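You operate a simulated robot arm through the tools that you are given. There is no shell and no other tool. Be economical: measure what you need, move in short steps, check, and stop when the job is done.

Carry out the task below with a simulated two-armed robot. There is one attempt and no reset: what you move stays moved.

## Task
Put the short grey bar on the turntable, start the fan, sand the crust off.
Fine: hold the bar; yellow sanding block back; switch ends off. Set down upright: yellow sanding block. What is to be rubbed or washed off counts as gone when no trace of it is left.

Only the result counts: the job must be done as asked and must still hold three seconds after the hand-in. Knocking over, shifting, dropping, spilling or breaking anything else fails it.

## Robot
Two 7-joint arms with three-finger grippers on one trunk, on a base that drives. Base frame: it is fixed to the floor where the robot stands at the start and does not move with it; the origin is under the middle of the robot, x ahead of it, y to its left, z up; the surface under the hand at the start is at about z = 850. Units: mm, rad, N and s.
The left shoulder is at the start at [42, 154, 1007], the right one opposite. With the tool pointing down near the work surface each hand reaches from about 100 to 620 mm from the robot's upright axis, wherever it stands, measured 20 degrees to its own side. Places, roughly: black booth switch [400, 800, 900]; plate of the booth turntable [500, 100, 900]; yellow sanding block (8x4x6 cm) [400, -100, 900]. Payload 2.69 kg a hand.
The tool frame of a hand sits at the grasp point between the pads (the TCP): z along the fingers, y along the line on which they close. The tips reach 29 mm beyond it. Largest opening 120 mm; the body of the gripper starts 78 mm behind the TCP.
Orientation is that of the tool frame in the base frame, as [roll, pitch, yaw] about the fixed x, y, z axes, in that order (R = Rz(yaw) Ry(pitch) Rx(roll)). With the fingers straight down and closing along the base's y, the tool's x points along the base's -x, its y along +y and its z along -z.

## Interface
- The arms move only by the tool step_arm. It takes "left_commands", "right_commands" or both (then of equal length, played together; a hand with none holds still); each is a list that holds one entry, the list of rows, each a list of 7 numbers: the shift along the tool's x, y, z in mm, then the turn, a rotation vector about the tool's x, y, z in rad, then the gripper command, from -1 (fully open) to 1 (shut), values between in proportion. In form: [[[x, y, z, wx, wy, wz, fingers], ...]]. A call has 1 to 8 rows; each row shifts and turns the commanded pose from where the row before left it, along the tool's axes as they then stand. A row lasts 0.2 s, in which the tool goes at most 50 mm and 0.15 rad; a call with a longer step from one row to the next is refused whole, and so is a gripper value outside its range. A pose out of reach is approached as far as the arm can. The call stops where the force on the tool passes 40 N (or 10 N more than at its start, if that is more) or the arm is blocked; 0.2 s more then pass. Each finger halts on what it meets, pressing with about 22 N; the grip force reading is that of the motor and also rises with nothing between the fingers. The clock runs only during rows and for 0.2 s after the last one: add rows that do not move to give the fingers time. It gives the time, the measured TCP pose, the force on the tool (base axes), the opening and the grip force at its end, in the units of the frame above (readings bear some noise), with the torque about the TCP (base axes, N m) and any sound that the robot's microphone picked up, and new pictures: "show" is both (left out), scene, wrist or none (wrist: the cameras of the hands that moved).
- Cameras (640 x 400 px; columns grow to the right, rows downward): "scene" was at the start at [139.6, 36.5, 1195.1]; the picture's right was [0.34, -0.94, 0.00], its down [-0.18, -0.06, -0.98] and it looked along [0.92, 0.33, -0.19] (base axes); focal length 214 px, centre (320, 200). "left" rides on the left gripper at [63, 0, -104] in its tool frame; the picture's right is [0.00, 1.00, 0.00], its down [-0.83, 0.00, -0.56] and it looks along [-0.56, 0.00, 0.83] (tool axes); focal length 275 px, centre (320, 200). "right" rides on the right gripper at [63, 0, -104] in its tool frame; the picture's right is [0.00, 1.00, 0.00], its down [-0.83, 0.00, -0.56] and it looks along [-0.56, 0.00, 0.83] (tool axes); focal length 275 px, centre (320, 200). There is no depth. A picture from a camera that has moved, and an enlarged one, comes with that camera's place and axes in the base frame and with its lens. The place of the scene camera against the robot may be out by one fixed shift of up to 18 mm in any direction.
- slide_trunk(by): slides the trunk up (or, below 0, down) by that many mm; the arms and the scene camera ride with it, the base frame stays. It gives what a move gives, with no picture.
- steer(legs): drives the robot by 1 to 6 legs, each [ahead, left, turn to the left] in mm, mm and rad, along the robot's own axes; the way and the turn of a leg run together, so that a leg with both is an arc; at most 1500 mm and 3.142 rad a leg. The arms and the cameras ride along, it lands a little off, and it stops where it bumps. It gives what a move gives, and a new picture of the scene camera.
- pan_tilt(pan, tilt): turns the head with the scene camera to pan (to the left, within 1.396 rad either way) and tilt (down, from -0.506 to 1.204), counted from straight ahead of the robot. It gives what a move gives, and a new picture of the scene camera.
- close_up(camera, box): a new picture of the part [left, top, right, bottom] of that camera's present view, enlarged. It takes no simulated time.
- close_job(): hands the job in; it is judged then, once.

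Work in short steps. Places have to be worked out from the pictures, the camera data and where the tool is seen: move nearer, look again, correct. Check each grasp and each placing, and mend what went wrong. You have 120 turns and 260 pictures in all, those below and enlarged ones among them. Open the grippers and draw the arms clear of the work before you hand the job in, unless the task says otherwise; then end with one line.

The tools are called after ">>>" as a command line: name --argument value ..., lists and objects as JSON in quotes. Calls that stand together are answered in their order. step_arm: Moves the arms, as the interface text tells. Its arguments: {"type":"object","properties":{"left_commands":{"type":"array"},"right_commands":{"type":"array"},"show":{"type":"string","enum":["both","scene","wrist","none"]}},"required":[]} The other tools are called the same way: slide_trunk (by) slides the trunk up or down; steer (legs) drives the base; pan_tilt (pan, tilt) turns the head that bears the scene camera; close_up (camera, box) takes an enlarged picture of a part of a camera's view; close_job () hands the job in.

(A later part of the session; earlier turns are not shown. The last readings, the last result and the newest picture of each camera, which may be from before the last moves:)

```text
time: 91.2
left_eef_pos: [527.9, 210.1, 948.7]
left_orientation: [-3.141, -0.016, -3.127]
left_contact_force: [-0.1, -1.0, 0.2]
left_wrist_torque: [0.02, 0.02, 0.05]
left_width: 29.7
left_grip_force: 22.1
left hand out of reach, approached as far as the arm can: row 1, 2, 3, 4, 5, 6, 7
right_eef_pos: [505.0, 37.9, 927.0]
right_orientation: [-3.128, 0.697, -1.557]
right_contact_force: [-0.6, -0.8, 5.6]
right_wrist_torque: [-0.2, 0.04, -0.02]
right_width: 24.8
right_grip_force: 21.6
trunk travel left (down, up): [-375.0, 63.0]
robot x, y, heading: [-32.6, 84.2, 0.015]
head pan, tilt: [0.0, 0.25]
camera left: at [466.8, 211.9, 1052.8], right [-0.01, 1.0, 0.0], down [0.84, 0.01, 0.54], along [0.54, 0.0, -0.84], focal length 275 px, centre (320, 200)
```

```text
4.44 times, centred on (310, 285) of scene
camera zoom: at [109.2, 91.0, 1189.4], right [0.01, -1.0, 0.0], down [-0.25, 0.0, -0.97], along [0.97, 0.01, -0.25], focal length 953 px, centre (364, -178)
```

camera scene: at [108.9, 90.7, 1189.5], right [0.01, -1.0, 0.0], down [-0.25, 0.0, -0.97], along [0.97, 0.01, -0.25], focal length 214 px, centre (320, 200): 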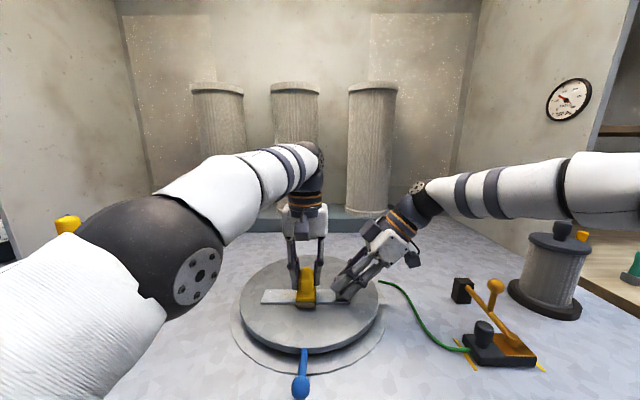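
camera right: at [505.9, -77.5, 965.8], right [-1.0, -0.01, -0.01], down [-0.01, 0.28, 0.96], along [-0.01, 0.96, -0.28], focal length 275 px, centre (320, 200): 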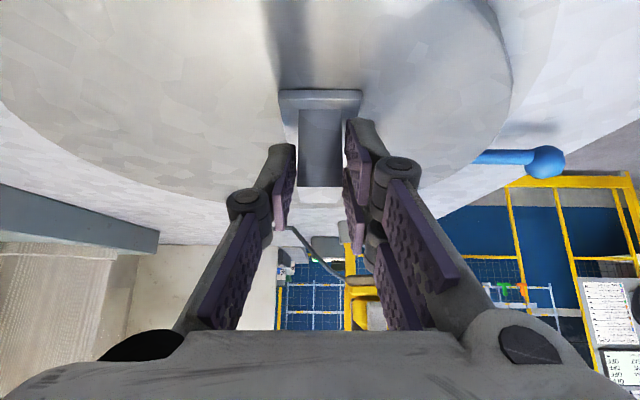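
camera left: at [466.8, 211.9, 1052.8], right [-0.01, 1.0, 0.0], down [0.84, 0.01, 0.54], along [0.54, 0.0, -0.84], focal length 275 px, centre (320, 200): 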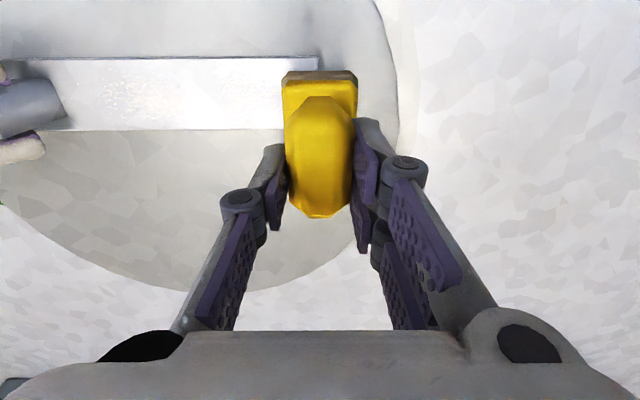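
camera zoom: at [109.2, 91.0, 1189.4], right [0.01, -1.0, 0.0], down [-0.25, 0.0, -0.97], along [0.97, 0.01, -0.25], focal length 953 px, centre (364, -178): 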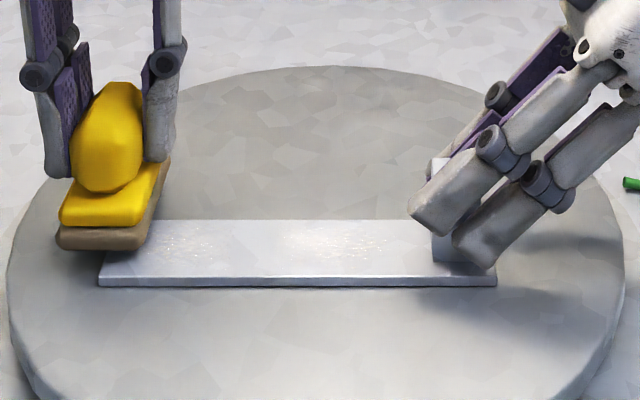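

The left arm hits its inner limit here (hand pushed out and up). I lift the block, release the post with the right hand and back it off, to then raise the trunk and shift the base.

>>> step_arm --left_commands '[[[0, 0, -20, 0, 0, 0, 1], [0, 20, -20, 0, 0, 0, 1], [0, 0, 0, 0, 0, 0, 1], [0, 0, 0, 0, 0, 0, 1], [0, 0, 0, 0, 0, 0, 1], [0, 0, 0, 0, 0, 0, 1]]]' --right_commands '[[[0, 0, 0, 0, 0, 0, 0.3], [0, 0, 0, 0, 0, 0, -0.2], [0, 0, 0, 0, 0, 0, -0.2], [0, 0, -30, 0, 0, 0, -0.2], [0, 0, -40, 0, 0, 0, -0.2], [0, 0, 0, 0, 0, 0, -0.2]]]'

>>> close_up --camera "scene" --box '[240, 240, 380, 330]'

```text
time: 92.6
left_eef_pos: [521.2, 232.9, 985.0]
left_orientation: [-3.139, -0.013, -3.13]
left_contact_force: [0.0, -0.5, -1.7]
left_wrist_torque: [0.02, 0.02, 0.01]
left_width: 29.6
left_grip_force: 22.5
left hand out of reach, approached as far as the arm can: row 2
right_eef_pos: [505.3, -9.6, 979.5]
right_orientation: [-3.131, 0.698, -1.556]
right_contact_force: [-0.5, -0.4, -0.2]
right_wrist_torque: [-0.01, -0.01, -0.04]
right_width: 72.2
right_grip_force: 0.0
trunk travel left (down, up): [-375.0, 63.0]
robot x, y, heading: [-32.7, 86.5, 0.008]
head pan, tilt: [0.0, 0.25]
camera scene: at [109.8, 91.1, 1189.3], right [0.01, -1.0, 0.0], down [-0.25, 0.0, -0.97], along [0.97, 0.01, -0.25], focal length 214 px, centre (320, 200)
camera right: at [505.6, -124.4, 1018.0], right [-1.0, -0.01, -0.01], down [-0.01, 0.28, 0.96], along [-0.01, 0.96, -0.28], focal length 275 px, centre (320, 200)
camera left: at [458.8, 233.2, 1089.2], right [-0.01, 1.0, 0.0], down [0.84, 0.01, 0.54], along [0.54, 0.0, -0.84], focal length 275 px, centre (320, 200)
```

scene: 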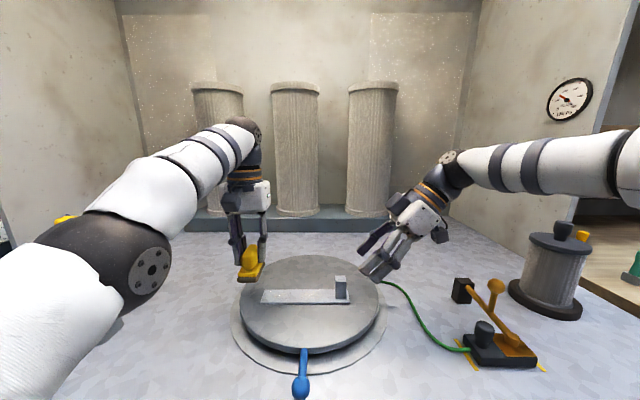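
right: 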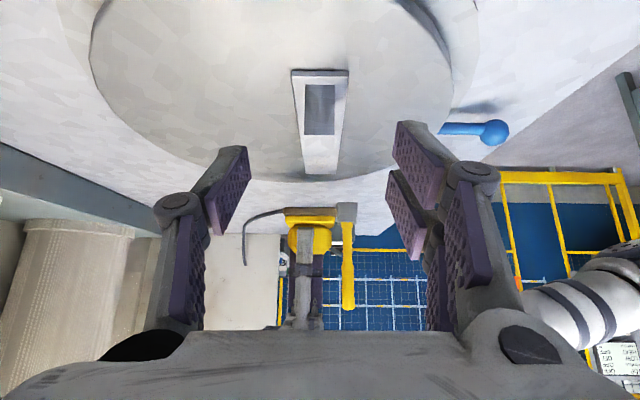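
left: 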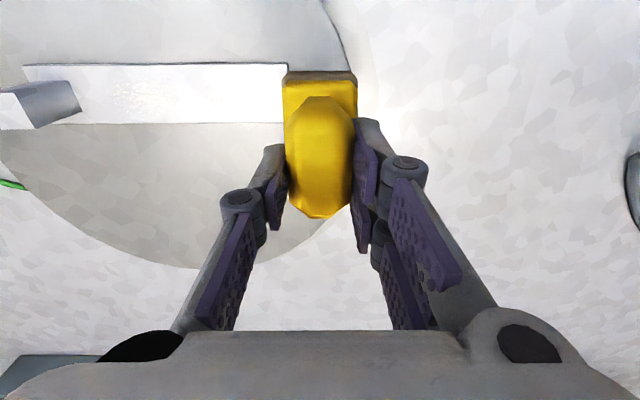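

```text
4.44 times, centred on (310, 285) of scene
camera zoom: at [109.8, 91.1, 1189.3], right [0.01, -1.0, 0.0], down [-0.25, 0.0, -0.97], along [0.97, 0.01, -0.25], focal length 953 px, centre (364, -178)
```

zoom: 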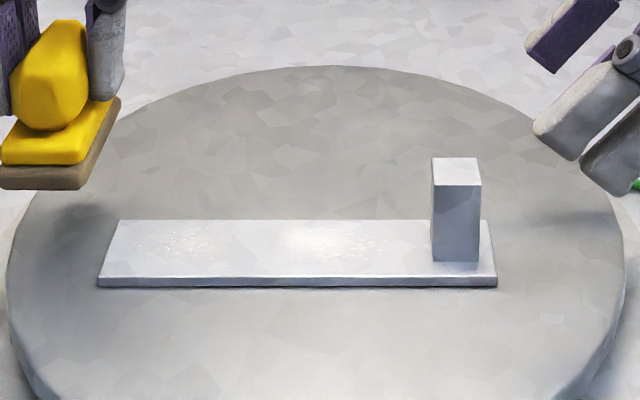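

Bar unmoved, only thin traces left. I raise the trunk 60 mm and shift the base back 30 and right 45 mm.

>>> slide_trunk --by 60

>>> steer --legs '[[-30, -45, -0.012]]'

```text
time: 93.6
left_eef_pos: [476.1, 232.2, 1173.9]
left_orientation: [-3.14, 0.225, -3.132]
left_contact_force: [-0.5, 0.5, -1.1]
left_wrist_torque: [0.0, 0.04, 0.0]
left_width: 29.8
left_grip_force: 22.3
right_eef_pos: [508.5, -8.3, 1038.5]
right_orientation: [-3.136, 0.7, -1.561]
right_contact_force: [0.4, 0.3, -2.1]
right_wrist_torque: [0.04, 0.04, 0.01]
right_width: 72.1
right_grip_force: 0.0
trunk travel left (down, up): [-435.0, 3.0]
robot x, y, heading: [-36.6, 80.5, 0.013]
head pan, tilt: [0.0, 0.25]
```

```text
time: 94.7
left_eef_pos: [445.1, 180.8, 1175.0]
left_orientation: [3.14, 0.229, 3.14]
left_contact_force: [-0.4, 0.2, -0.8]
left_wrist_torque: [0.03, -0.03, 0.01]
left_width: 29.6
left_grip_force: 21.9
right_eef_pos: [474.7, -58.8, 1040.8]
right_orientation: [-3.129, 0.701, -1.568]
right_contact_force: [-0.2, -0.1, -0.5]
right_wrist_torque: [0.02, 0.02, 0.0]
right_width: 72.1
right_grip_force: 0.0
trunk travel left (down, up): [-435.0, 3.0]
robot x, y, heading: [-67.4, 38.2, -0.001]
head pan, tilt: [0.0, 0.25]
camera scene: at [20.8, 44.0, 1257.8], right [0.0, -1.0, 0.0], down [-0.25, 0.0, -0.97], along [0.97, 0.0, -0.25], focal length 214 px, centre (320, 200)
```

scene: 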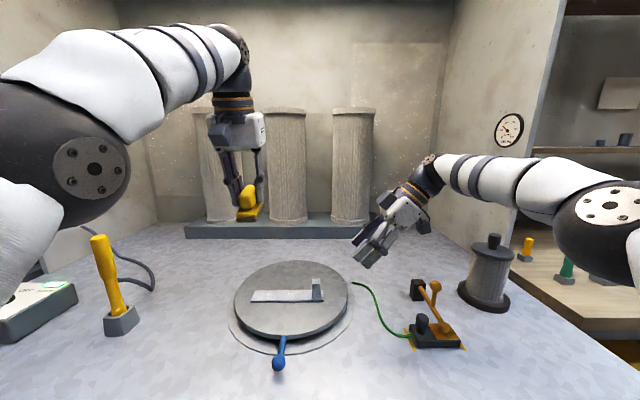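

The left hand ended up higher and pitched (0.23). I level it again and lower it, watching whether it follows.

>>> step_arm --left_commands '[[[0, 0, 20, 0, 0.115, 0, 1], [0, 0, 30, 0, 0.114, 0, 1], [0, 20, 40, 0, 0, 0, 1], [0, 20, 40, 0, 0, 0, 1], [0, 0, 0, 0, 0, 0, 1]]]' --show "scene"

```text
time: 95.9
left_eef_pos: [453.2, 219.2, 1068.2]
left_orientation: [3.141, -0.002, -3.142]
left_contact_force: [0.1, -0.4, -1.5]
left_wrist_torque: [0.01, -0.04, -0.01]
left_width: 29.8
left_grip_force: 22.2
left hand out of reach, approached as far as the arm can: row 1, 2, 3, 4
right_eef_pos: [474.3, -58.2, 1041.0]
right_orientation: [-3.129, 0.698, -1.568]
right_contact_force: [0.4, -0.3, 0.2]
right_wrist_torque: [-0.01, 0.0, 0.02]
right_width: 71.9
right_grip_force: 0.1
trunk travel left (down, up): [-435.0, 3.0]
robot x, y, heading: [-62.2, 40.6, 0.002]
head pan, tilt: [0.0, 0.25]
camera scene: at [20.4, 44.3, 1258.0], right [0.0, -1.0, 0.0], down [-0.25, 0.0, -0.97], along [0.97, 0.0, -0.25], focal length 214 px, centre (320, 200)
```

scene: 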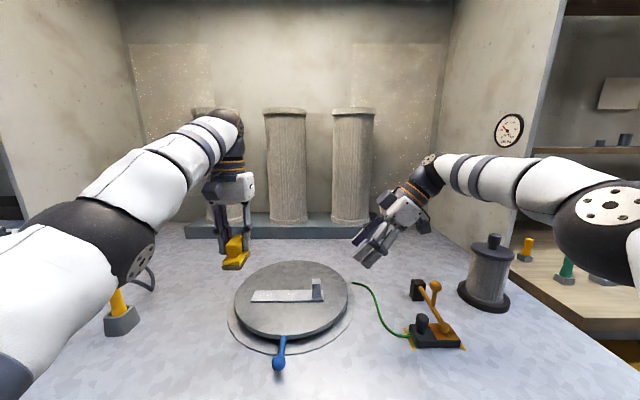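

Levelled and following. Now I move it toward the bar at safe height.

>>> step_arm --left_commands '[[[-27, 0, 20, 0, 0, 0, 1], [-27, 0, 30, 0, 0, 0, 1], [0, -15, 30, 0, 0, 0, 1], [0, 0, 15, 0, 0, 0, 1], [0, 0, 0, 0, 0, 0, 1]]]' --show "scene"

```text
time: 97.1
left_eef_pos: [474.4, 195.3, 969.7]
left_orientation: [-3.139, 0.001, -3.141]
left_contact_force: [-0.6, 0.1, -1.4]
left_wrist_torque: [0.0, -0.07, -0.01]
left_width: 29.6
left_grip_force: 22.5
left hand out of reach, approached as far as the arm can: row 1, 2
right_eef_pos: [475.6, -58.0, 1040.7]
right_orientation: [-3.129, 0.698, -1.569]
right_contact_force: [-0.2, 0.2, 0.1]
right_wrist_torque: [0.02, -0.01, 0.0]
right_width: 71.8
right_grip_force: 0.0
trunk travel left (down, up): [-435.0, 3.0]
robot x, y, heading: [-66.6, 35.3, -0.004]
head pan, tilt: [0.0, 0.25]
camera scene: at [20.8, 44.3, 1257.9], right [0.0, -1.0, 0.0], down [-0.25, 0.0, -0.97], along [0.97, 0.0, -0.25], focal length 214 px, centre (320, 200)
```

scene: 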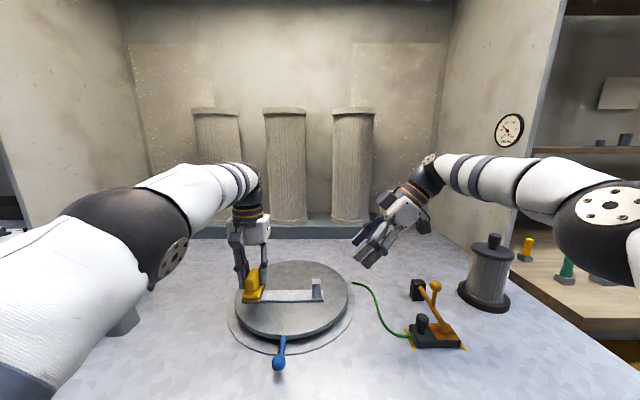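

>>> step_arm --left_commands '[[[-33, 0, 0, 0, 0, 0, 1], [0, -20, 0, 0, 0, 0, 1], [0, 0, 0, 0, 0, 0, 1]]]' --show "none"

```text
time: 97.9
left_eef_pos: [482.8, 180.1, 969.6]
left_orientation: [-3.14, 0.0, -3.141]
left_contact_force: [-0.1, -0.6, -1.6]
left_wrist_torque: [-0.02, -0.02, 0.0]
left_width: 29.6
left_grip_force: 22.4
left hand out of reach, approached as far as the arm can: row 1
right_eef_pos: [475.2, -58.5, 1040.4]
right_orientation: [-3.132, 0.699, -1.569]
right_contact_force: [0.0, -0.3, -0.4]
right_wrist_torque: [0.02, 0.04, 0.03]
right_width: 71.8
right_grip_force: 0.0
trunk travel left (down, up): [-435.0, 3.0]
robot x, y, heading: [-67.6, 37.1, 0.005]
head pan, tilt: [0.0, 0.25]
```

Now it's the outer limit, so I drive forward 30 mm.

>>> steer --legs '[[32, 0, 0]]'

>>> close_up --camera "right" --box '[0, 0, 640, 400]'

```text
time: 98.7
left_eef_pos: [514.8, 179.6, 968.8]
left_orientation: [-3.139, 0.001, 3.139]
left_contact_force: [0.9, -0.8, -1.8]
left_wrist_torque: [0.0, 0.05, -0.02]
left_width: 29.6
left_grip_force: 21.7
right_eef_pos: [508.4, -58.7, 1041.2]
right_orientation: [-3.131, 0.698, -1.57]
right_contact_force: [0.2, 0.5, 0.0]
right_wrist_torque: [0.0, 0.02, 0.05]
right_width: 71.9
right_grip_force: 0.0
trunk travel left (down, up): [-435.0, 3.0]
robot x, y, heading: [-37.2, 40.6, -0.001]
head pan, tilt: [0.0, 0.25]
camera scene: at [53.4, 44.6, 1257.8], right [0.0, -1.0, 0.0], down [-0.25, 0.0, -0.97], along [0.97, 0.0, -0.25], focal length 214 px, centre (320, 200)
```

scene: 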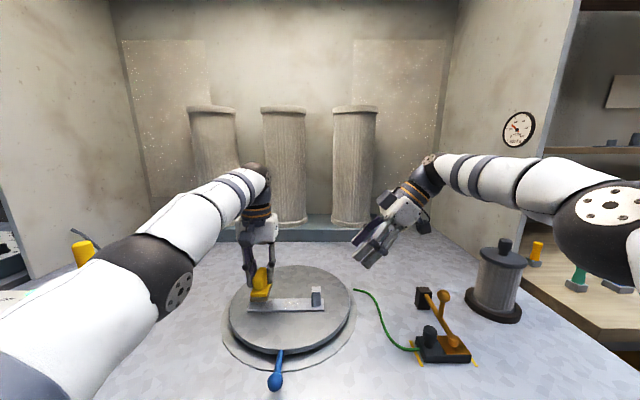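

```text
1.00 times, centred on (320, 200) of right (not enlarged: the box is as wide or as high as the picture)
camera zoom: at [506.1, -173.3, 1079.2], right [-1.0, 0.0, -0.01], down [-0.01, 0.28, 0.96], along [0.01, 0.96, -0.28], focal length 275 px, centre (320, 200)
```

zoom: 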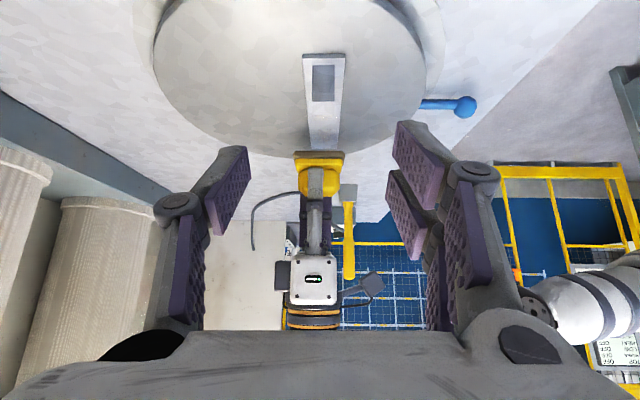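

Right hand goes back to the post along its axis.

>>> step_arm --right_commands '[[[1, 3, 35, 0, 0, 0, -0.2], [0, 0, 35, 0, 0, 0, -0.2], [0, 0, 35, 0, 0, 0, -0.2], [0, 0, 30, 0, 0, 0, -0.2], [0, 0, 0, 0, 0, 0, -0.2]]]' --show "wrist"

```text
time: 99.9
left_eef_pos: [514.5, 178.9, 969.2]
left_orientation: [-3.139, -0.001, -3.141]
left_contact_force: [-0.4, -0.1, -0.9]
left_wrist_torque: [0.01, -0.01, 0.02]
left_width: 29.6
left_grip_force: 21.9
right_eef_pos: [505.9, 27.8, 937.9]
right_orientation: [-3.129, 0.7, -1.567]
right_contact_force: [-0.6, 0.2, -0.1]
right_wrist_torque: [0.02, 0.0, 0.01]
right_width: 71.9
right_grip_force: 0.0
trunk travel left (down, up): [-435.0, 3.0]
robot x, y, heading: [-33.0, 36.6, 0.001]
head pan, tilt: [0.0, 0.25]
camera right: at [505.1, -86.5, 976.1], right [-1.0, 0.0, -0.01], down [-0.01, 0.28, 0.96], along [0.01, 0.96, -0.28], focal length 275 px, centre (320, 200)
```

right: 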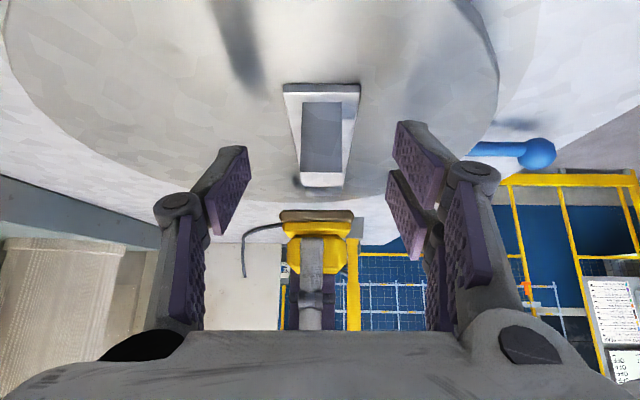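

>>> step_arm --right_commands '[[[0, 0, 11, 0, 0, 0, -0.2], [0, 0, 0, 0, 0, 0, 0.2], [0, 0, 0, 0, 0, 0, 1], [0, 0, 0, 0, 0, 0, 1], [0, 0, 0, 0, 0, 0, 1]]]' --left_commands '[[[7, 0, 5, 0, 0, 0, 1], [0, 0, 5, 0, 0, 0, 1], [0, 0, 5, 0, 0, 0, 1], [0, 0, 5, 0, 0, 0, 1], [0, 0, 0, 0, 0, 0, 1]]]' --show "none"

>>> close_up --camera "scene" --box '[220, 220, 420, 350]'

```text
time: 101.1
left_eef_pos: [515.1, 177.5, 951.3]
left_orientation: [3.14, -0.003, -3.14]
left_contact_force: [0.4, 0.5, -1.3]
left_wrist_torque: [-0.01, 0.0, 0.01]
left_width: 29.7
left_grip_force: 21.7
left hand out of reach, approached as far as the arm can: row 1, 4
right_eef_pos: [506.9, 33.6, 928.3]
right_orientation: [-3.128, 0.701, -1.568]
right_contact_force: [-0.1, -1.0, 2.1]
right_wrist_torque: [0.13, -0.03, 0.09]
right_width: 24.6
right_grip_force: 22.2
trunk travel left (down, up): [-435.0, 3.0]
robot x, y, heading: [-35.7, 37.1, -0.004]
head pan, tilt: [0.0, 0.25]
```

```text
3.08 times, centred on (320, 285) of scene
camera zoom: at [52.3, 44.5, 1257.9], right [0.0, -1.0, 0.0], down [-0.25, 0.0, -0.97], along [0.97, 0.0, -0.25], focal length 660 px, centre (320, -62)
```

zoom: 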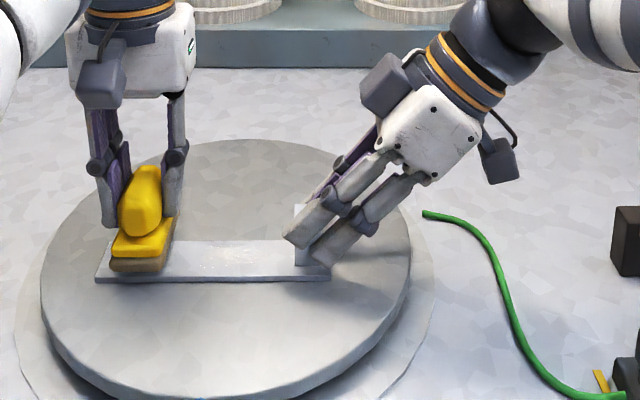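

x=515 still covers the bar width. I lower into contact and try short strokes.

>>> step_arm --left_commands '[[[0, 0, 4, 0, 0, 0, 1], [0, 0, 4, 0, 0, 0, 1], [0, 0, 3, 0, 0, 0, 1], [0, 0, 0, 0, 0, 0, 1]]]' --show "none"

```text
time: 102.1
left_eef_pos: [516.4, 177.9, 941.3]
left_orientation: [3.141, -0.001, -3.14]
left_contact_force: [-2.4, 0.5, 11.0]
left_wrist_torque: [-0.07, 0.48, 0.04]
left_width: 29.8
left_grip_force: 22.2
right_eef_pos: [505.5, 33.0, 929.2]
right_orientation: [-3.128, 0.699, -1.566]
right_contact_force: [0.2, 2.4, -1.2]
right_wrist_torque: [0.14, -0.13, 0.0]
right_width: 24.8
right_grip_force: 22.1
trunk travel left (down, up): [-435.0, 3.0]
robot x, y, heading: [-33.4, 45.8, 0.004]
head pan, tilt: [0.0, 0.25]
```

Contact at 11 N. Strokes toward the post in steps.

>>> step_arm --left_commands '[[[0, -16, 0, 0, 0, 0, 1], [0, -16, 0, 0, 0, 0, 1], [0, -16, 0, 0, 0, 0, 1], [0, -16, 0, 0, 0, 0, 1], [0, 0, 0, 0, 0, 0, 1]]]' --show "none"

>>> close_up --camera "scene" --box '[220, 220, 420, 350]'

```text
time: 103.3
left_eef_pos: [507.1, 116.1, 941.2]
left_orientation: [3.141, 0.005, -3.14]
left_contact_force: [6.0, 16.6, 26.9]
left_wrist_torque: [0.71, 0.29, -0.32]
left_width: 29.4
left_grip_force: 21.8
left hand out of reach, approached as far as the arm can: row 3, 4
right_eef_pos: [505.6, 31.8, 928.8]
right_orientation: [-3.127, 0.696, -1.568]
right_contact_force: [-1.6, -13.7, -6.8]
right_wrist_torque: [-0.63, -0.1, 0.28]
right_width: 24.5
right_grip_force: 21.8
trunk travel left (down, up): [-435.0, 3.0]
robot x, y, heading: [-35.4, 35.3, 0.007]
head pan, tilt: [0.0, 0.25]
```

```text
3.08 times, centred on (320, 285) of scene
camera zoom: at [51.3, 44.7, 1258.1], right [0.0, -1.0, 0.0], down [-0.25, 0.0, -0.97], along [0.97, 0.0, -0.25], focal length 660 px, centre (320, -62)
```

zoom: 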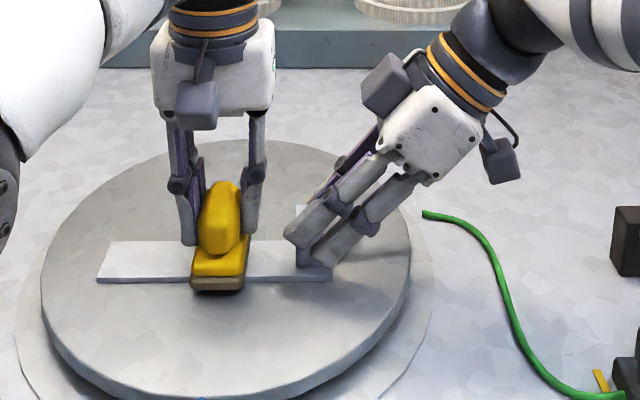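

Working. A bit less pressure, on toward the post and back.

>>> step_arm --left_commands '[[[0, -7, -1, 0, 0, 0, 1], [0, -6, 0, 0, 0, 0, 1], [0, 15, 0, 0, 0, 0, 1], [0, -15, 0, 0, 0, 0, 1], [0, 0, 0, 0, 0, 0, 1]]]' --show "none"

>>> close_up --camera "scene" --box '[220, 220, 420, 350]'

```text
time: 104.5
left_eef_pos: [503.6, 108.5, 941.2]
left_orientation: [3.14, 0.006, -3.139]
left_contact_force: [8.0, 20.4, 25.9]
left_wrist_torque: [0.86, -0.31, -0.03]
left_width: 29.7
left_grip_force: 21.9
left hand out of reach, approached as far as the arm can: row 2
right_eef_pos: [504.8, 34.6, 930.5]
right_orientation: [-3.127, 0.699, -1.565]
right_contact_force: [-7.0, -10.6, -0.9]
right_wrist_torque: [0.16, 0.09, 0.66]
right_width: 24.9
right_grip_force: 22.6
trunk travel left (down, up): [-435.0, 3.0]
robot x, y, heading: [-36.0, 38.2, 0.0]
head pan, tilt: [0.0, 0.25]
```

```text
3.08 times, centred on (320, 285) of scene
camera zoom: at [50.6, 45.7, 1258.0], right [0.0, -1.0, 0.0], down [-0.25, 0.0, -0.97], along [0.97, 0.0, -0.25], focal length 660 px, centre (320, -62)
```

zoom: 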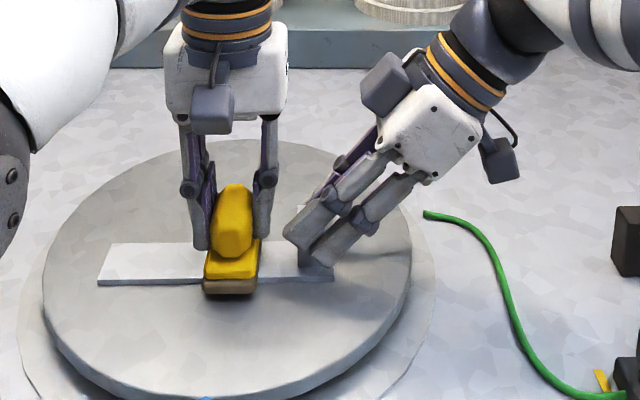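

I lift and inspect what's left.

>>> step_arm --left_commands '[[[0, 8, -8, 0, 0, 0, 1], [0, 30, -12, 0, 0, 0, 1], [0, 40, 0, 0, 0, 0, 1], [0, 40, 0, 0, 0, 0, 1], [0, 0, 0, 0, 0, 0, 1]]]' --show "wrist"

>>> close_up --camera "left" --box '[0, 40, 300, 190]'

>>> close_up --camera "scene" --box '[240, 270, 340, 330]'

```text
time: 105.7
left_eef_pos: [499.8, 224.6, 957.8]
left_orientation: [-3.139, 0.002, -3.14]
left_contact_force: [-0.3, 0.5, -1.4]
left_wrist_torque: [-0.02, 0.0, 0.01]
left_width: 29.8
left_grip_force: 22.5
right_eef_pos: [507.7, 33.8, 930.1]
right_orientation: [-3.125, 0.7, -1.566]
right_contact_force: [3.9, 2.8, 11.7]
right_wrist_torque: [-0.03, -0.12, -0.02]
right_width: 24.9
right_grip_force: 22.0
trunk travel left (down, up): [-435.0, 3.0]
robot x, y, heading: [-36.4, 38.4, 0.002]
head pan, tilt: [0.0, 0.25]
camera left: at [434.8, 226.2, 1061.9], right [0.0, 1.0, 0.0], down [0.83, 0.0, 0.56], along [0.56, 0.0, -0.83], focal length 275 px, centre (320, 200)
```

left: 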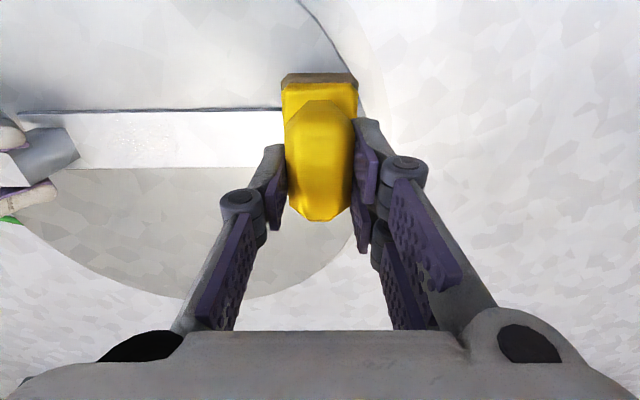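

```text
2.13 times, centred on (150, 115) of left
camera zoom: at [434.8, 226.2, 1061.9], right [0.0, 1.0, 0.0], down [0.83, 0.0, 0.56], along [0.56, 0.0, -0.83], focal length 587 px, centre (683, 381)
```

zoom: 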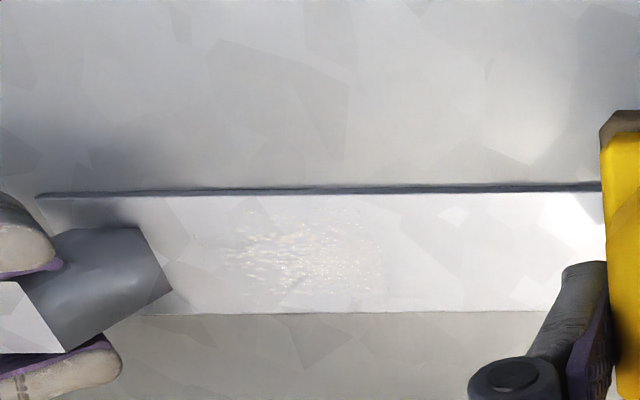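

```text
6.40 times, centred on (290, 300) of scene
camera zoom: at [52.0, 45.0, 1257.9], right [0.0, -1.0, 0.0], down [-0.25, 0.0, -0.97], along [0.97, 0.0, -0.25], focal length 1373 px, centre (512, -440)
```

zoom: 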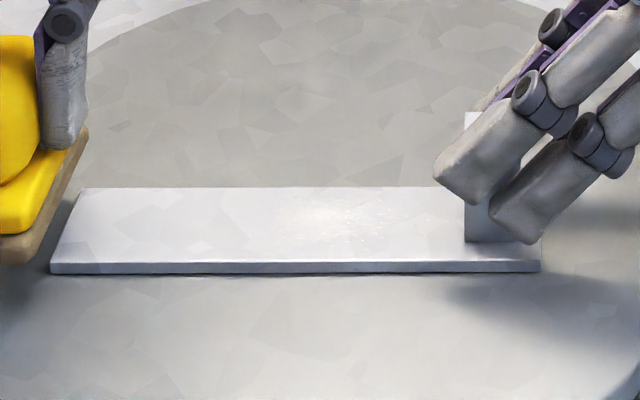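

Only a patch at y≈73–125 near the post remains; the left fingers would hit the right ones there. I'll turn the block 90° so its long side runs along the bar; first raise and rotate.

>>> step_arm --left_commands '[[[0, 10, -30, 0, 0, 0.13, 1], [0, 0, -10, 0, 0, 0.14, 1], [0, 0, 0, 0, 0, 0.14, 1], [0, 0, 0, 0, 0, 0.14, 1], [0, 0, 0, 0, 0, 0.14, 1], [0, 0, 0, 0, 0, 0.14, 1], [0, 0, 0, 0, 0, 0.14, 1], [0, 0, 0, 0, 0, 0.14, 1]]]' --show "none"

>>> step_arm --left_commands '[[[0, 0, 0, 0, 0, 0.14, 1], [0, 0, 0, 0, 0, 0.14, 1], [0, 0, 0, 0, 0, 0.14, 1], [0, 0, 0, 0, 0, 0.04, 1], [0, 0, 0, 0, 0, 0, 1]]]'

```text
time: 107.5
left_eef_pos: [500.7, 234.7, 999.1]
left_orientation: [3.14, 0.002, 2.03]
left_contact_force: [-1.0, -1.0, -0.9]
left_wrist_torque: [0.0, -0.02, -0.04]
left_width: 29.4
left_grip_force: 21.5
right_eef_pos: [506.5, 33.0, 930.0]
right_orientation: [-3.129, 0.7, -1.569]
right_contact_force: [4.0, 2.9, 16.4]
right_wrist_torque: [0.3, -0.12, -0.07]
right_width: 24.9
right_grip_force: 22.1
trunk travel left (down, up): [-435.0, 3.0]
robot x, y, heading: [-33.8, 41.1, -0.003]
head pan, tilt: [0.0, 0.25]
```

```text
time: 108.7
left_eef_pos: [500.6, 234.4, 998.0]
left_orientation: [3.139, 0.002, 1.571]
left_contact_force: [0.1, -0.5, -1.8]
left_wrist_torque: [0.01, 0.05, 0.01]
left_width: 29.5
left_grip_force: 22.1
right_eef_pos: [506.3, 34.1, 929.5]
right_orientation: [-3.128, 0.7, -1.566]
right_contact_force: [4.5, 1.4, 18.2]
right_wrist_torque: [0.32, -0.13, -0.02]
right_width: 24.8
right_grip_force: 22.3
trunk travel left (down, up): [-435.0, 3.0]
robot x, y, heading: [-35.3, 37.9, 0.001]
head pan, tilt: [0.0, 0.25]
camera scene: at [51.6, 44.7, 1257.9], right [0.0, -1.0, 0.0], down [-0.25, 0.0, -0.97], along [0.97, 0.0, -0.25], focal length 214 px, centre (320, 200)
camera left: at [500.5, 297.9, 1102.3], right [1.0, 0.0, 0.0], down [0.0, -0.83, 0.56], along [0.0, -0.56, -0.83], focal length 275 px, centre (320, 200)
```

scene: 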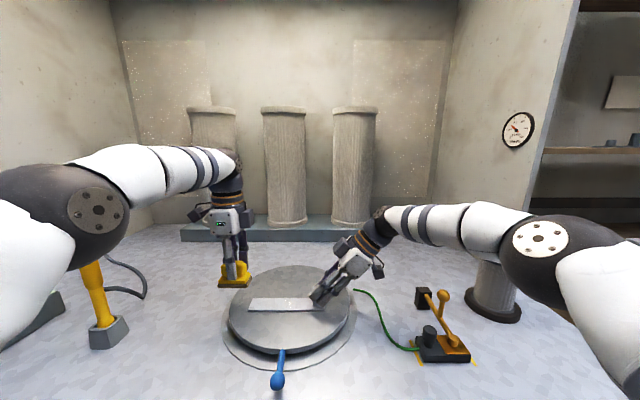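
left: 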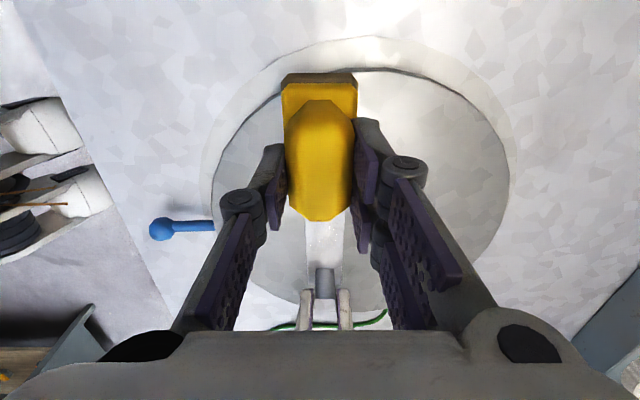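

Rotation fine. Right hand relieved by ~1.5 mm; left moves over the remaining patch.

>>> step_arm --left_commands '[[[-35, 5, 0, 0, 0, 0, 1], [-35, 0, 15, 0, 0, 0, 1], [-30, 0, 15, 0, 0, 0, 1], [0, 0, 10, 0, 0, 0, 1], [0, 0, 0, 0, 0, 0, 1]]]' --right_commands '[[[-1, 0, -1, 0, 0, 0, 1], [0, 0, 0, 0, 0, 0, 1], [0, 0, 0, 0, 0, 0, 1], [0, 0, 0, 0, 0, 0, 1], [0, 0, 0, 0, 0, 0, 1]]]' --show "scene"

>>> close_up --camera "scene" --box '[220, 220, 420, 350]'

```text
time: 109.9
left_eef_pos: [508.1, 133.7, 956.8]
left_orientation: [-3.14, 0.001, 1.573]
left_contact_force: [0.6, -0.7, -1.6]
left_wrist_torque: [-0.02, 0.0, 0.0]
left_width: 29.8
left_grip_force: 22.2
right_eef_pos: [505.3, 35.2, 930.0]
right_orientation: [-3.131, 0.699, -1.568]
right_contact_force: [-2.0, -4.3, 7.5]
right_wrist_torque: [-0.06, 0.1, 0.04]
right_width: 24.6
right_grip_force: 22.4
trunk travel left (down, up): [-435.0, 3.0]
robot x, y, heading: [-34.5, 41.9, 0.002]
head pan, tilt: [0.0, 0.25]
camera scene: at [51.8, 44.1, 1257.8], right [0.0, -1.0, 0.0], down [-0.25, 0.0, -0.97], along [0.97, 0.0, -0.25], focal length 214 px, centre (320, 200)
```

scene: 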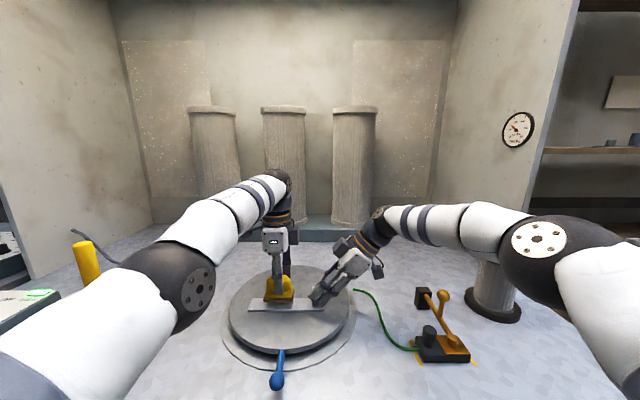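

```text
3.08 times, centred on (320, 285) of scene
camera zoom: at [51.8, 44.1, 1257.8], right [0.0, -1.0, 0.0], down [-0.25, 0.0, -0.97], along [0.97, 0.0, -0.25], focal length 660 px, centre (320, -62)
```

zoom: 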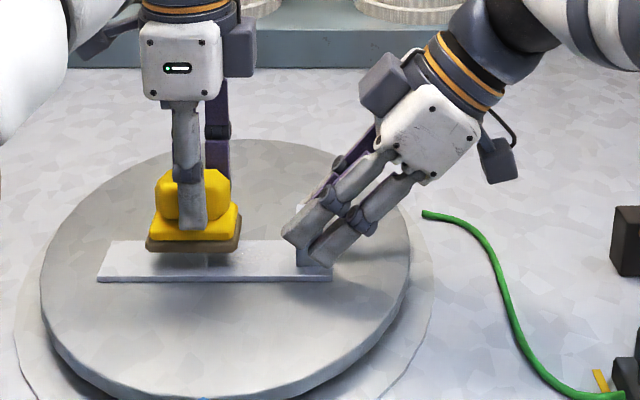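

Now lower to contact.

>>> step_arm --left_commands '[[[0, -1, 8, 0, 0, 0, 1], [0, 0, 5, 0, 0, 0, 1], [0, 0, 2.5, 0, 0, 0, 1], [0, 0, 0, 0, 0, 0, 1]]]' --show "none"

```text
time: 110.9
left_eef_pos: [507.7, 133.5, 942.2]
left_orientation: [-3.138, 0.0, 1.573]
left_contact_force: [-0.3, -0.3, -1.4]
left_wrist_torque: [0.02, -0.01, 0.02]
left_width: 29.8
left_grip_force: 22.1
right_eef_pos: [506.3, 34.5, 928.9]
right_orientation: [-3.132, 0.698, -1.569]
right_contact_force: [-1.4, -1.7, 3.1]
right_wrist_torque: [-0.17, 0.07, -0.02]
right_width: 24.5
right_grip_force: 22.2
trunk travel left (down, up): [-435.0, 3.0]
robot x, y, heading: [-35.0, 38.1, -0.002]
head pan, tilt: [0.0, 0.25]
```

>>> step_arm --left_commands '[[[0, -1, 1.5, 0, 0, 0, 1], [0, 0, 1.5, 0, 0, 0, 1], [-7, 0, 0, 0, 0, 0, 1], [-7, 0, 0, 0, 0, 0, 1], [-7, 0, 0, 0, 0, 0, 1], [0, 0, 0, 0, 0, 0, 1]]]' --show "none"

>>> close_up --camera "scene" --box '[220, 220, 420, 350]'

```text
time: 112.3
left_eef_pos: [504.4, 112.0, 939.7]
left_orientation: [-3.141, 0.001, 1.573]
left_contact_force: [-0.3, 1.9, 3.3]
left_wrist_torque: [0.02, 0.05, 0.0]
left_width: 29.4
left_grip_force: 22.0
right_eef_pos: [507.2, 34.0, 929.3]
right_orientation: [-3.131, 0.698, -1.567]
right_contact_force: [-0.4, -1.5, -1.6]
right_wrist_torque: [-0.15, -0.01, 0.1]
right_width: 25.0
right_grip_force: 21.9
trunk travel left (down, up): [-435.0, 3.0]
robot x, y, heading: [-37.5, 36.2, 0.004]
head pan, tilt: [0.0, 0.25]
```

```text
3.08 times, centred on (320, 285) of scene
camera zoom: at [52.5, 44.4, 1257.8], right [0.0, -1.0, 0.0], down [-0.25, 0.0, -0.97], along [0.97, 0.0, -0.25], focal length 660 px, centre (320, -62)
```

zoom: 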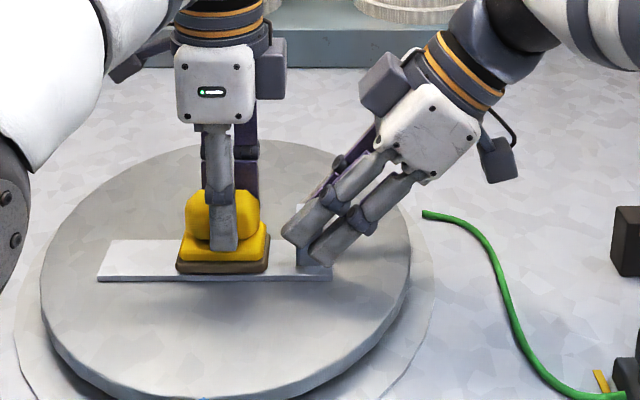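

Light contact near the post. I press a bit more and rub back and forth, with small sideways offsets.

>>> step_arm --left_commands '[[[0, 4, 1.5, 0, 0, 0, 1], [15, 0, 0, 0, 0, 0, 1], [15, 0, 0, 0, 0, 0, 1], [-15, 0, 0, 0, 0, 0, 1], [-15, 0, 0, 0, 0, 0, 1], [0, -8, 0, 0, 0, 0, 1], [15, 0, 0, 0, 0, 0, 1], [15, 0, 0, 0, 0, 0, 1]]]' --show "none"

>>> step_arm --left_commands '[[[-15, 0, 0, 0, 0, 0, 1], [-15, 0, 0, 0, 0, 0, 1], [0, 4, 0, 0, 0, 0, 1], [15, 0, 0, 0, 0, 0, 1], [15, 0, 0, 0, 0, 0, 1], [-15, 0, 0, 0, 0, 0, 1], [-15, 0, 0, 0, 0, 0, 1], [0, 0, 0, 0, 0, 0, 1]]]' --show "none"

>>> close_up --camera "scene" --box '[220, 220, 420, 350]'

```text
time: 114.1
left_eef_pos: [509.8, 139.7, 941.1]
left_orientation: [-3.138, 0.004, 1.571]
left_contact_force: [-0.9, -10.2, 11.2]
left_wrist_torque: [-0.19, -0.07, -0.08]
left_width: 29.9
left_grip_force: 21.5
left hand out of reach, approached as far as the arm can: row 1, 3, 5, 6, 7, 8
right_eef_pos: [506.6, 36.3, 931.8]
right_orientation: [-3.129, 0.703, -1.568]
right_contact_force: [2.8, 10.7, -0.2]
right_wrist_torque: [0.55, 0.14, -0.25]
right_width: 24.8
right_grip_force: 21.7
trunk travel left (down, up): [-435.0, 3.0]
robot x, y, heading: [-36.0, 37.1, 0.005]
head pan, tilt: [0.0, 0.25]
```

```text
time: 115.9
left_eef_pos: [506.6, 115.0, 940.7]
left_orientation: [3.135, 0.0, 1.575]
left_contact_force: [2.3, 16.6, 21.5]
left_wrist_torque: [0.22, -0.1, 0.07]
left_width: 29.5
left_grip_force: 22.0
left hand out of reach, approached as far as the arm can: row 2
right_eef_pos: [505.7, 34.3, 930.9]
right_orientation: [-3.127, 0.698, -1.567]
right_contact_force: [0.8, -9.7, 3.0]
right_wrist_torque: [-0.13, 0.09, -0.12]
right_width: 24.8
right_grip_force: 22.0
trunk travel left (down, up): [-435.0, 3.0]
robot x, y, heading: [-36.0, 40.2, 0.005]
head pan, tilt: [0.0, 0.25]
```

```text
3.08 times, centred on (320, 285) of scene
camera zoom: at [50.9, 45.3, 1258.1], right [0.0, -1.0, 0.0], down [-0.25, 0.0, -0.97], along [0.97, 0.0, -0.25], focal length 660 px, centre (320, -62)
```

zoom: 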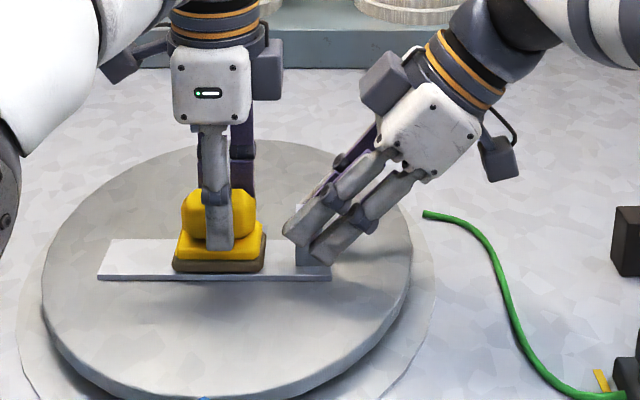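

A couple more short strokes nearest the post, then lift and inspect.

>>> step_arm --left_commands '[[[-4, -3, -0.5, 0, 0, 0, 1], [10, 0, 0, 0, 0, 0, 1], [-10, 3, 0, 0, 0, 0, 1], [10, 0, 0, 0, 0, 0, 1], [-11, -2, 0, 0, 0, 0, 1], [12, 0, -8, 0, 0, 0, 1], [40, 0, -20, 0, 0, 0, 1], [40, 0, -10, 0, 0, 0, 1]]]' --show "none"

>>> step_arm --left_commands '[[[40, 0, 0, 0, 0, 0, 1], [10, 0, 0, 0, 0, 0, 1]]]' --show "wrist"

>>> close_up --camera "scene" --box '[240, 270, 340, 330]'

>>> close_up --camera "left" --box '[240, 150, 400, 300]'

```text
time: 117.7
left_eef_pos: [497.1, 196.2, 976.5]
left_orientation: [-3.14, 0.001, 1.571]
left_contact_force: [-0.1, 0.3, -0.8]
left_wrist_torque: [-0.06, 0.02, 0.0]
left_width: 29.5
left_grip_force: 22.1
left hand out of reach, approached as far as the arm can: row 3
right_eef_pos: [506.4, 34.6, 930.5]
right_orientation: [-3.128, 0.697, -1.567]
right_contact_force: [-1.9, 1.1, 13.1]
right_wrist_torque: [-0.09, 0.07, -0.07]
right_width: 24.4
right_grip_force: 21.9
trunk travel left (down, up): [-435.0, 3.0]
robot x, y, heading: [-37.0, 39.5, -0.001]
head pan, tilt: [0.0, 0.25]
```

```text
time: 118.3
left_eef_pos: [498.0, 251.0, 975.8]
left_orientation: [3.141, 0.001, 1.572]
left_contact_force: [-0.2, -0.7, -0.9]
left_wrist_torque: [-0.02, 0.0, -0.03]
left_width: 29.4
left_grip_force: 22.3
right_eef_pos: [506.0, 34.3, 931.0]
right_orientation: [-3.129, 0.698, -1.568]
right_contact_force: [0.4, -0.5, 12.0]
right_wrist_torque: [-0.12, 0.02, 0.02]
right_width: 24.6
right_grip_force: 21.6
trunk travel left (down, up): [-435.0, 3.0]
robot x, y, heading: [-34.1, 36.9, 0.0]
head pan, tilt: [0.0, 0.25]
camera left: at [497.5, 314.8, 1079.8], right [1.0, 0.0, 0.0], down [0.0, -0.83, 0.56], along [0.0, -0.56, -0.83], focal length 275 px, centre (320, 200)
```

left: 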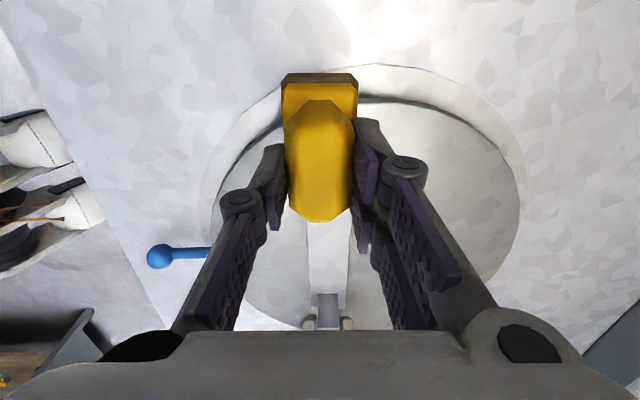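

```text
6.40 times, centred on (290, 300) of scene
camera zoom: at [51.6, 44.7, 1257.9], right [0.0, -1.0, 0.0], down [-0.25, 0.0, -0.97], along [0.97, 0.0, -0.25], focal length 1373 px, centre (512, -440)
```

zoom: 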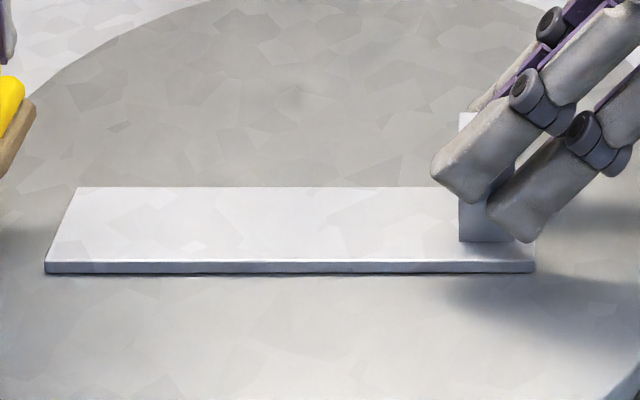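

```text
2.67 times, centred on (320, 225) of left
camera zoom: at [497.5, 314.8, 1079.8], right [1.0, 0.0, 0.0], down [0.0, -0.83, 0.56], along [0.0, -0.56, -0.83], focal length 734 px, centre (320, 133)
```

zoom: 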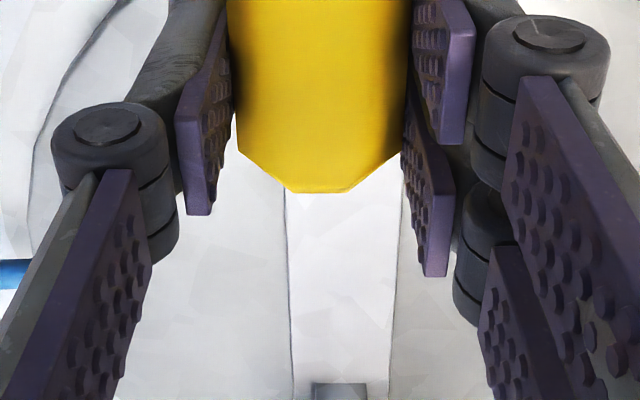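

No crust visible from the scene camera. I release the post and back off the right hand to inspect from its camera.

>>> step_arm --right_commands '[[[0, 0, 0, 0, 0, 0, 0.4], [0, 0, 0, 0, 0, 0, -0.2], [0, 0, 0, 0, 0, 0, -0.2], [0, 0, -30, 0, 0, 0, -0.2], [0, 0, -40, 0, 0, 0, -0.2], [0, 0, -40, 0, 0, 0, -0.2], [0, 0, 0, 0, 0, 0, -0.2]]]' --show "wrist"

>>> close_up --camera "right" --box '[260, 20, 400, 170]'

>>> close_up --camera "scene" --box '[240, 280, 340, 330]'

```text
time: 119.9
left_eef_pos: [499.7, 250.5, 974.5]
left_orientation: [-3.141, 0.002, 1.573]
left_contact_force: [-0.7, 0.6, -1.4]
left_wrist_torque: [-0.01, -0.01, 0.01]
left_width: 29.2
left_grip_force: 22.0
right_eef_pos: [503.2, -37.6, 1012.0]
right_orientation: [-3.132, 0.699, -1.57]
right_contact_force: [1.5, -0.8, 0.0]
right_wrist_torque: [-0.02, 0.01, -0.02]
right_width: 71.9
right_grip_force: 0.0
trunk travel left (down, up): [-435.0, 3.0]
robot x, y, heading: [-31.8, 40.7, 0.002]
head pan, tilt: [0.0, 0.25]
camera right: at [502.9, -153.4, 1050.4], right [-1.0, 0.0, -0.01], down [-0.01, 0.28, 0.96], along [0.0, 0.96, -0.28], focal length 275 px, centre (320, 200)
```

right: 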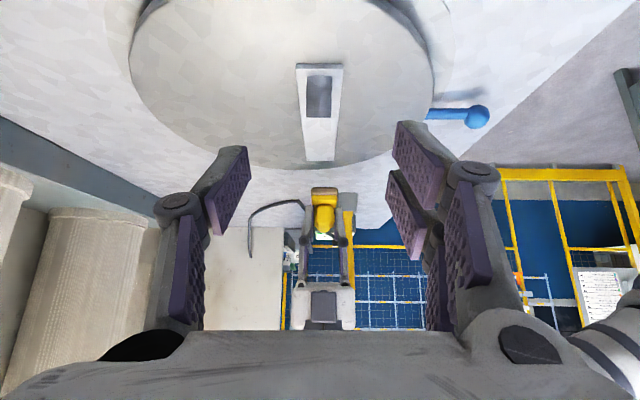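

```text
2.67 times, centred on (330, 95) of right
camera zoom: at [502.9, -153.4, 1050.4], right [-1.0, 0.0, -0.01], down [-0.01, 0.28, 0.96], along [0.0, 0.96, -0.28], focal length 734 px, centre (293, 480)
```

zoom: 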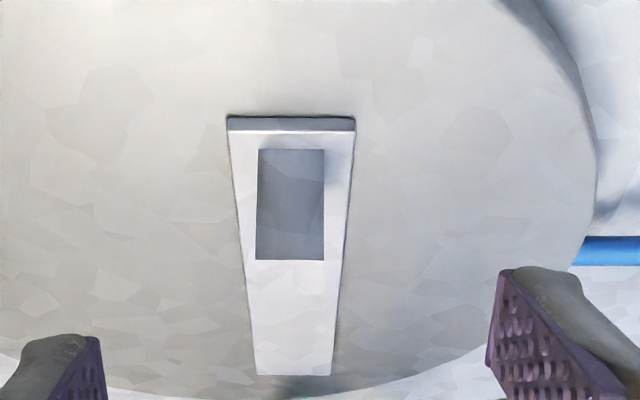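

```text
6.40 times, centred on (290, 305) of scene
camera zoom: at [52.8, 44.8, 1257.7], right [0.0, -1.0, 0.0], down [-0.25, 0.0, -0.97], along [0.97, 0.0, -0.25], focal length 1373 px, centre (512, -472)
```

zoom: 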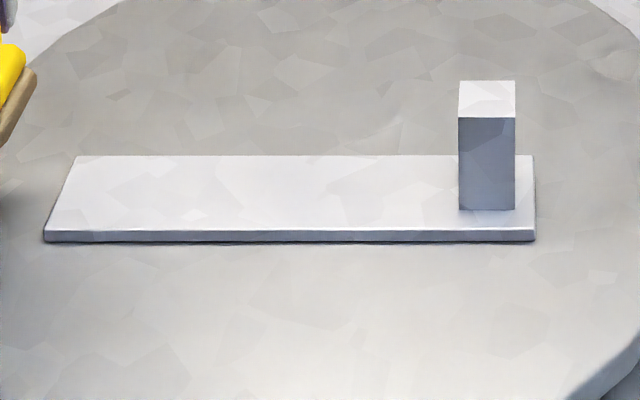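

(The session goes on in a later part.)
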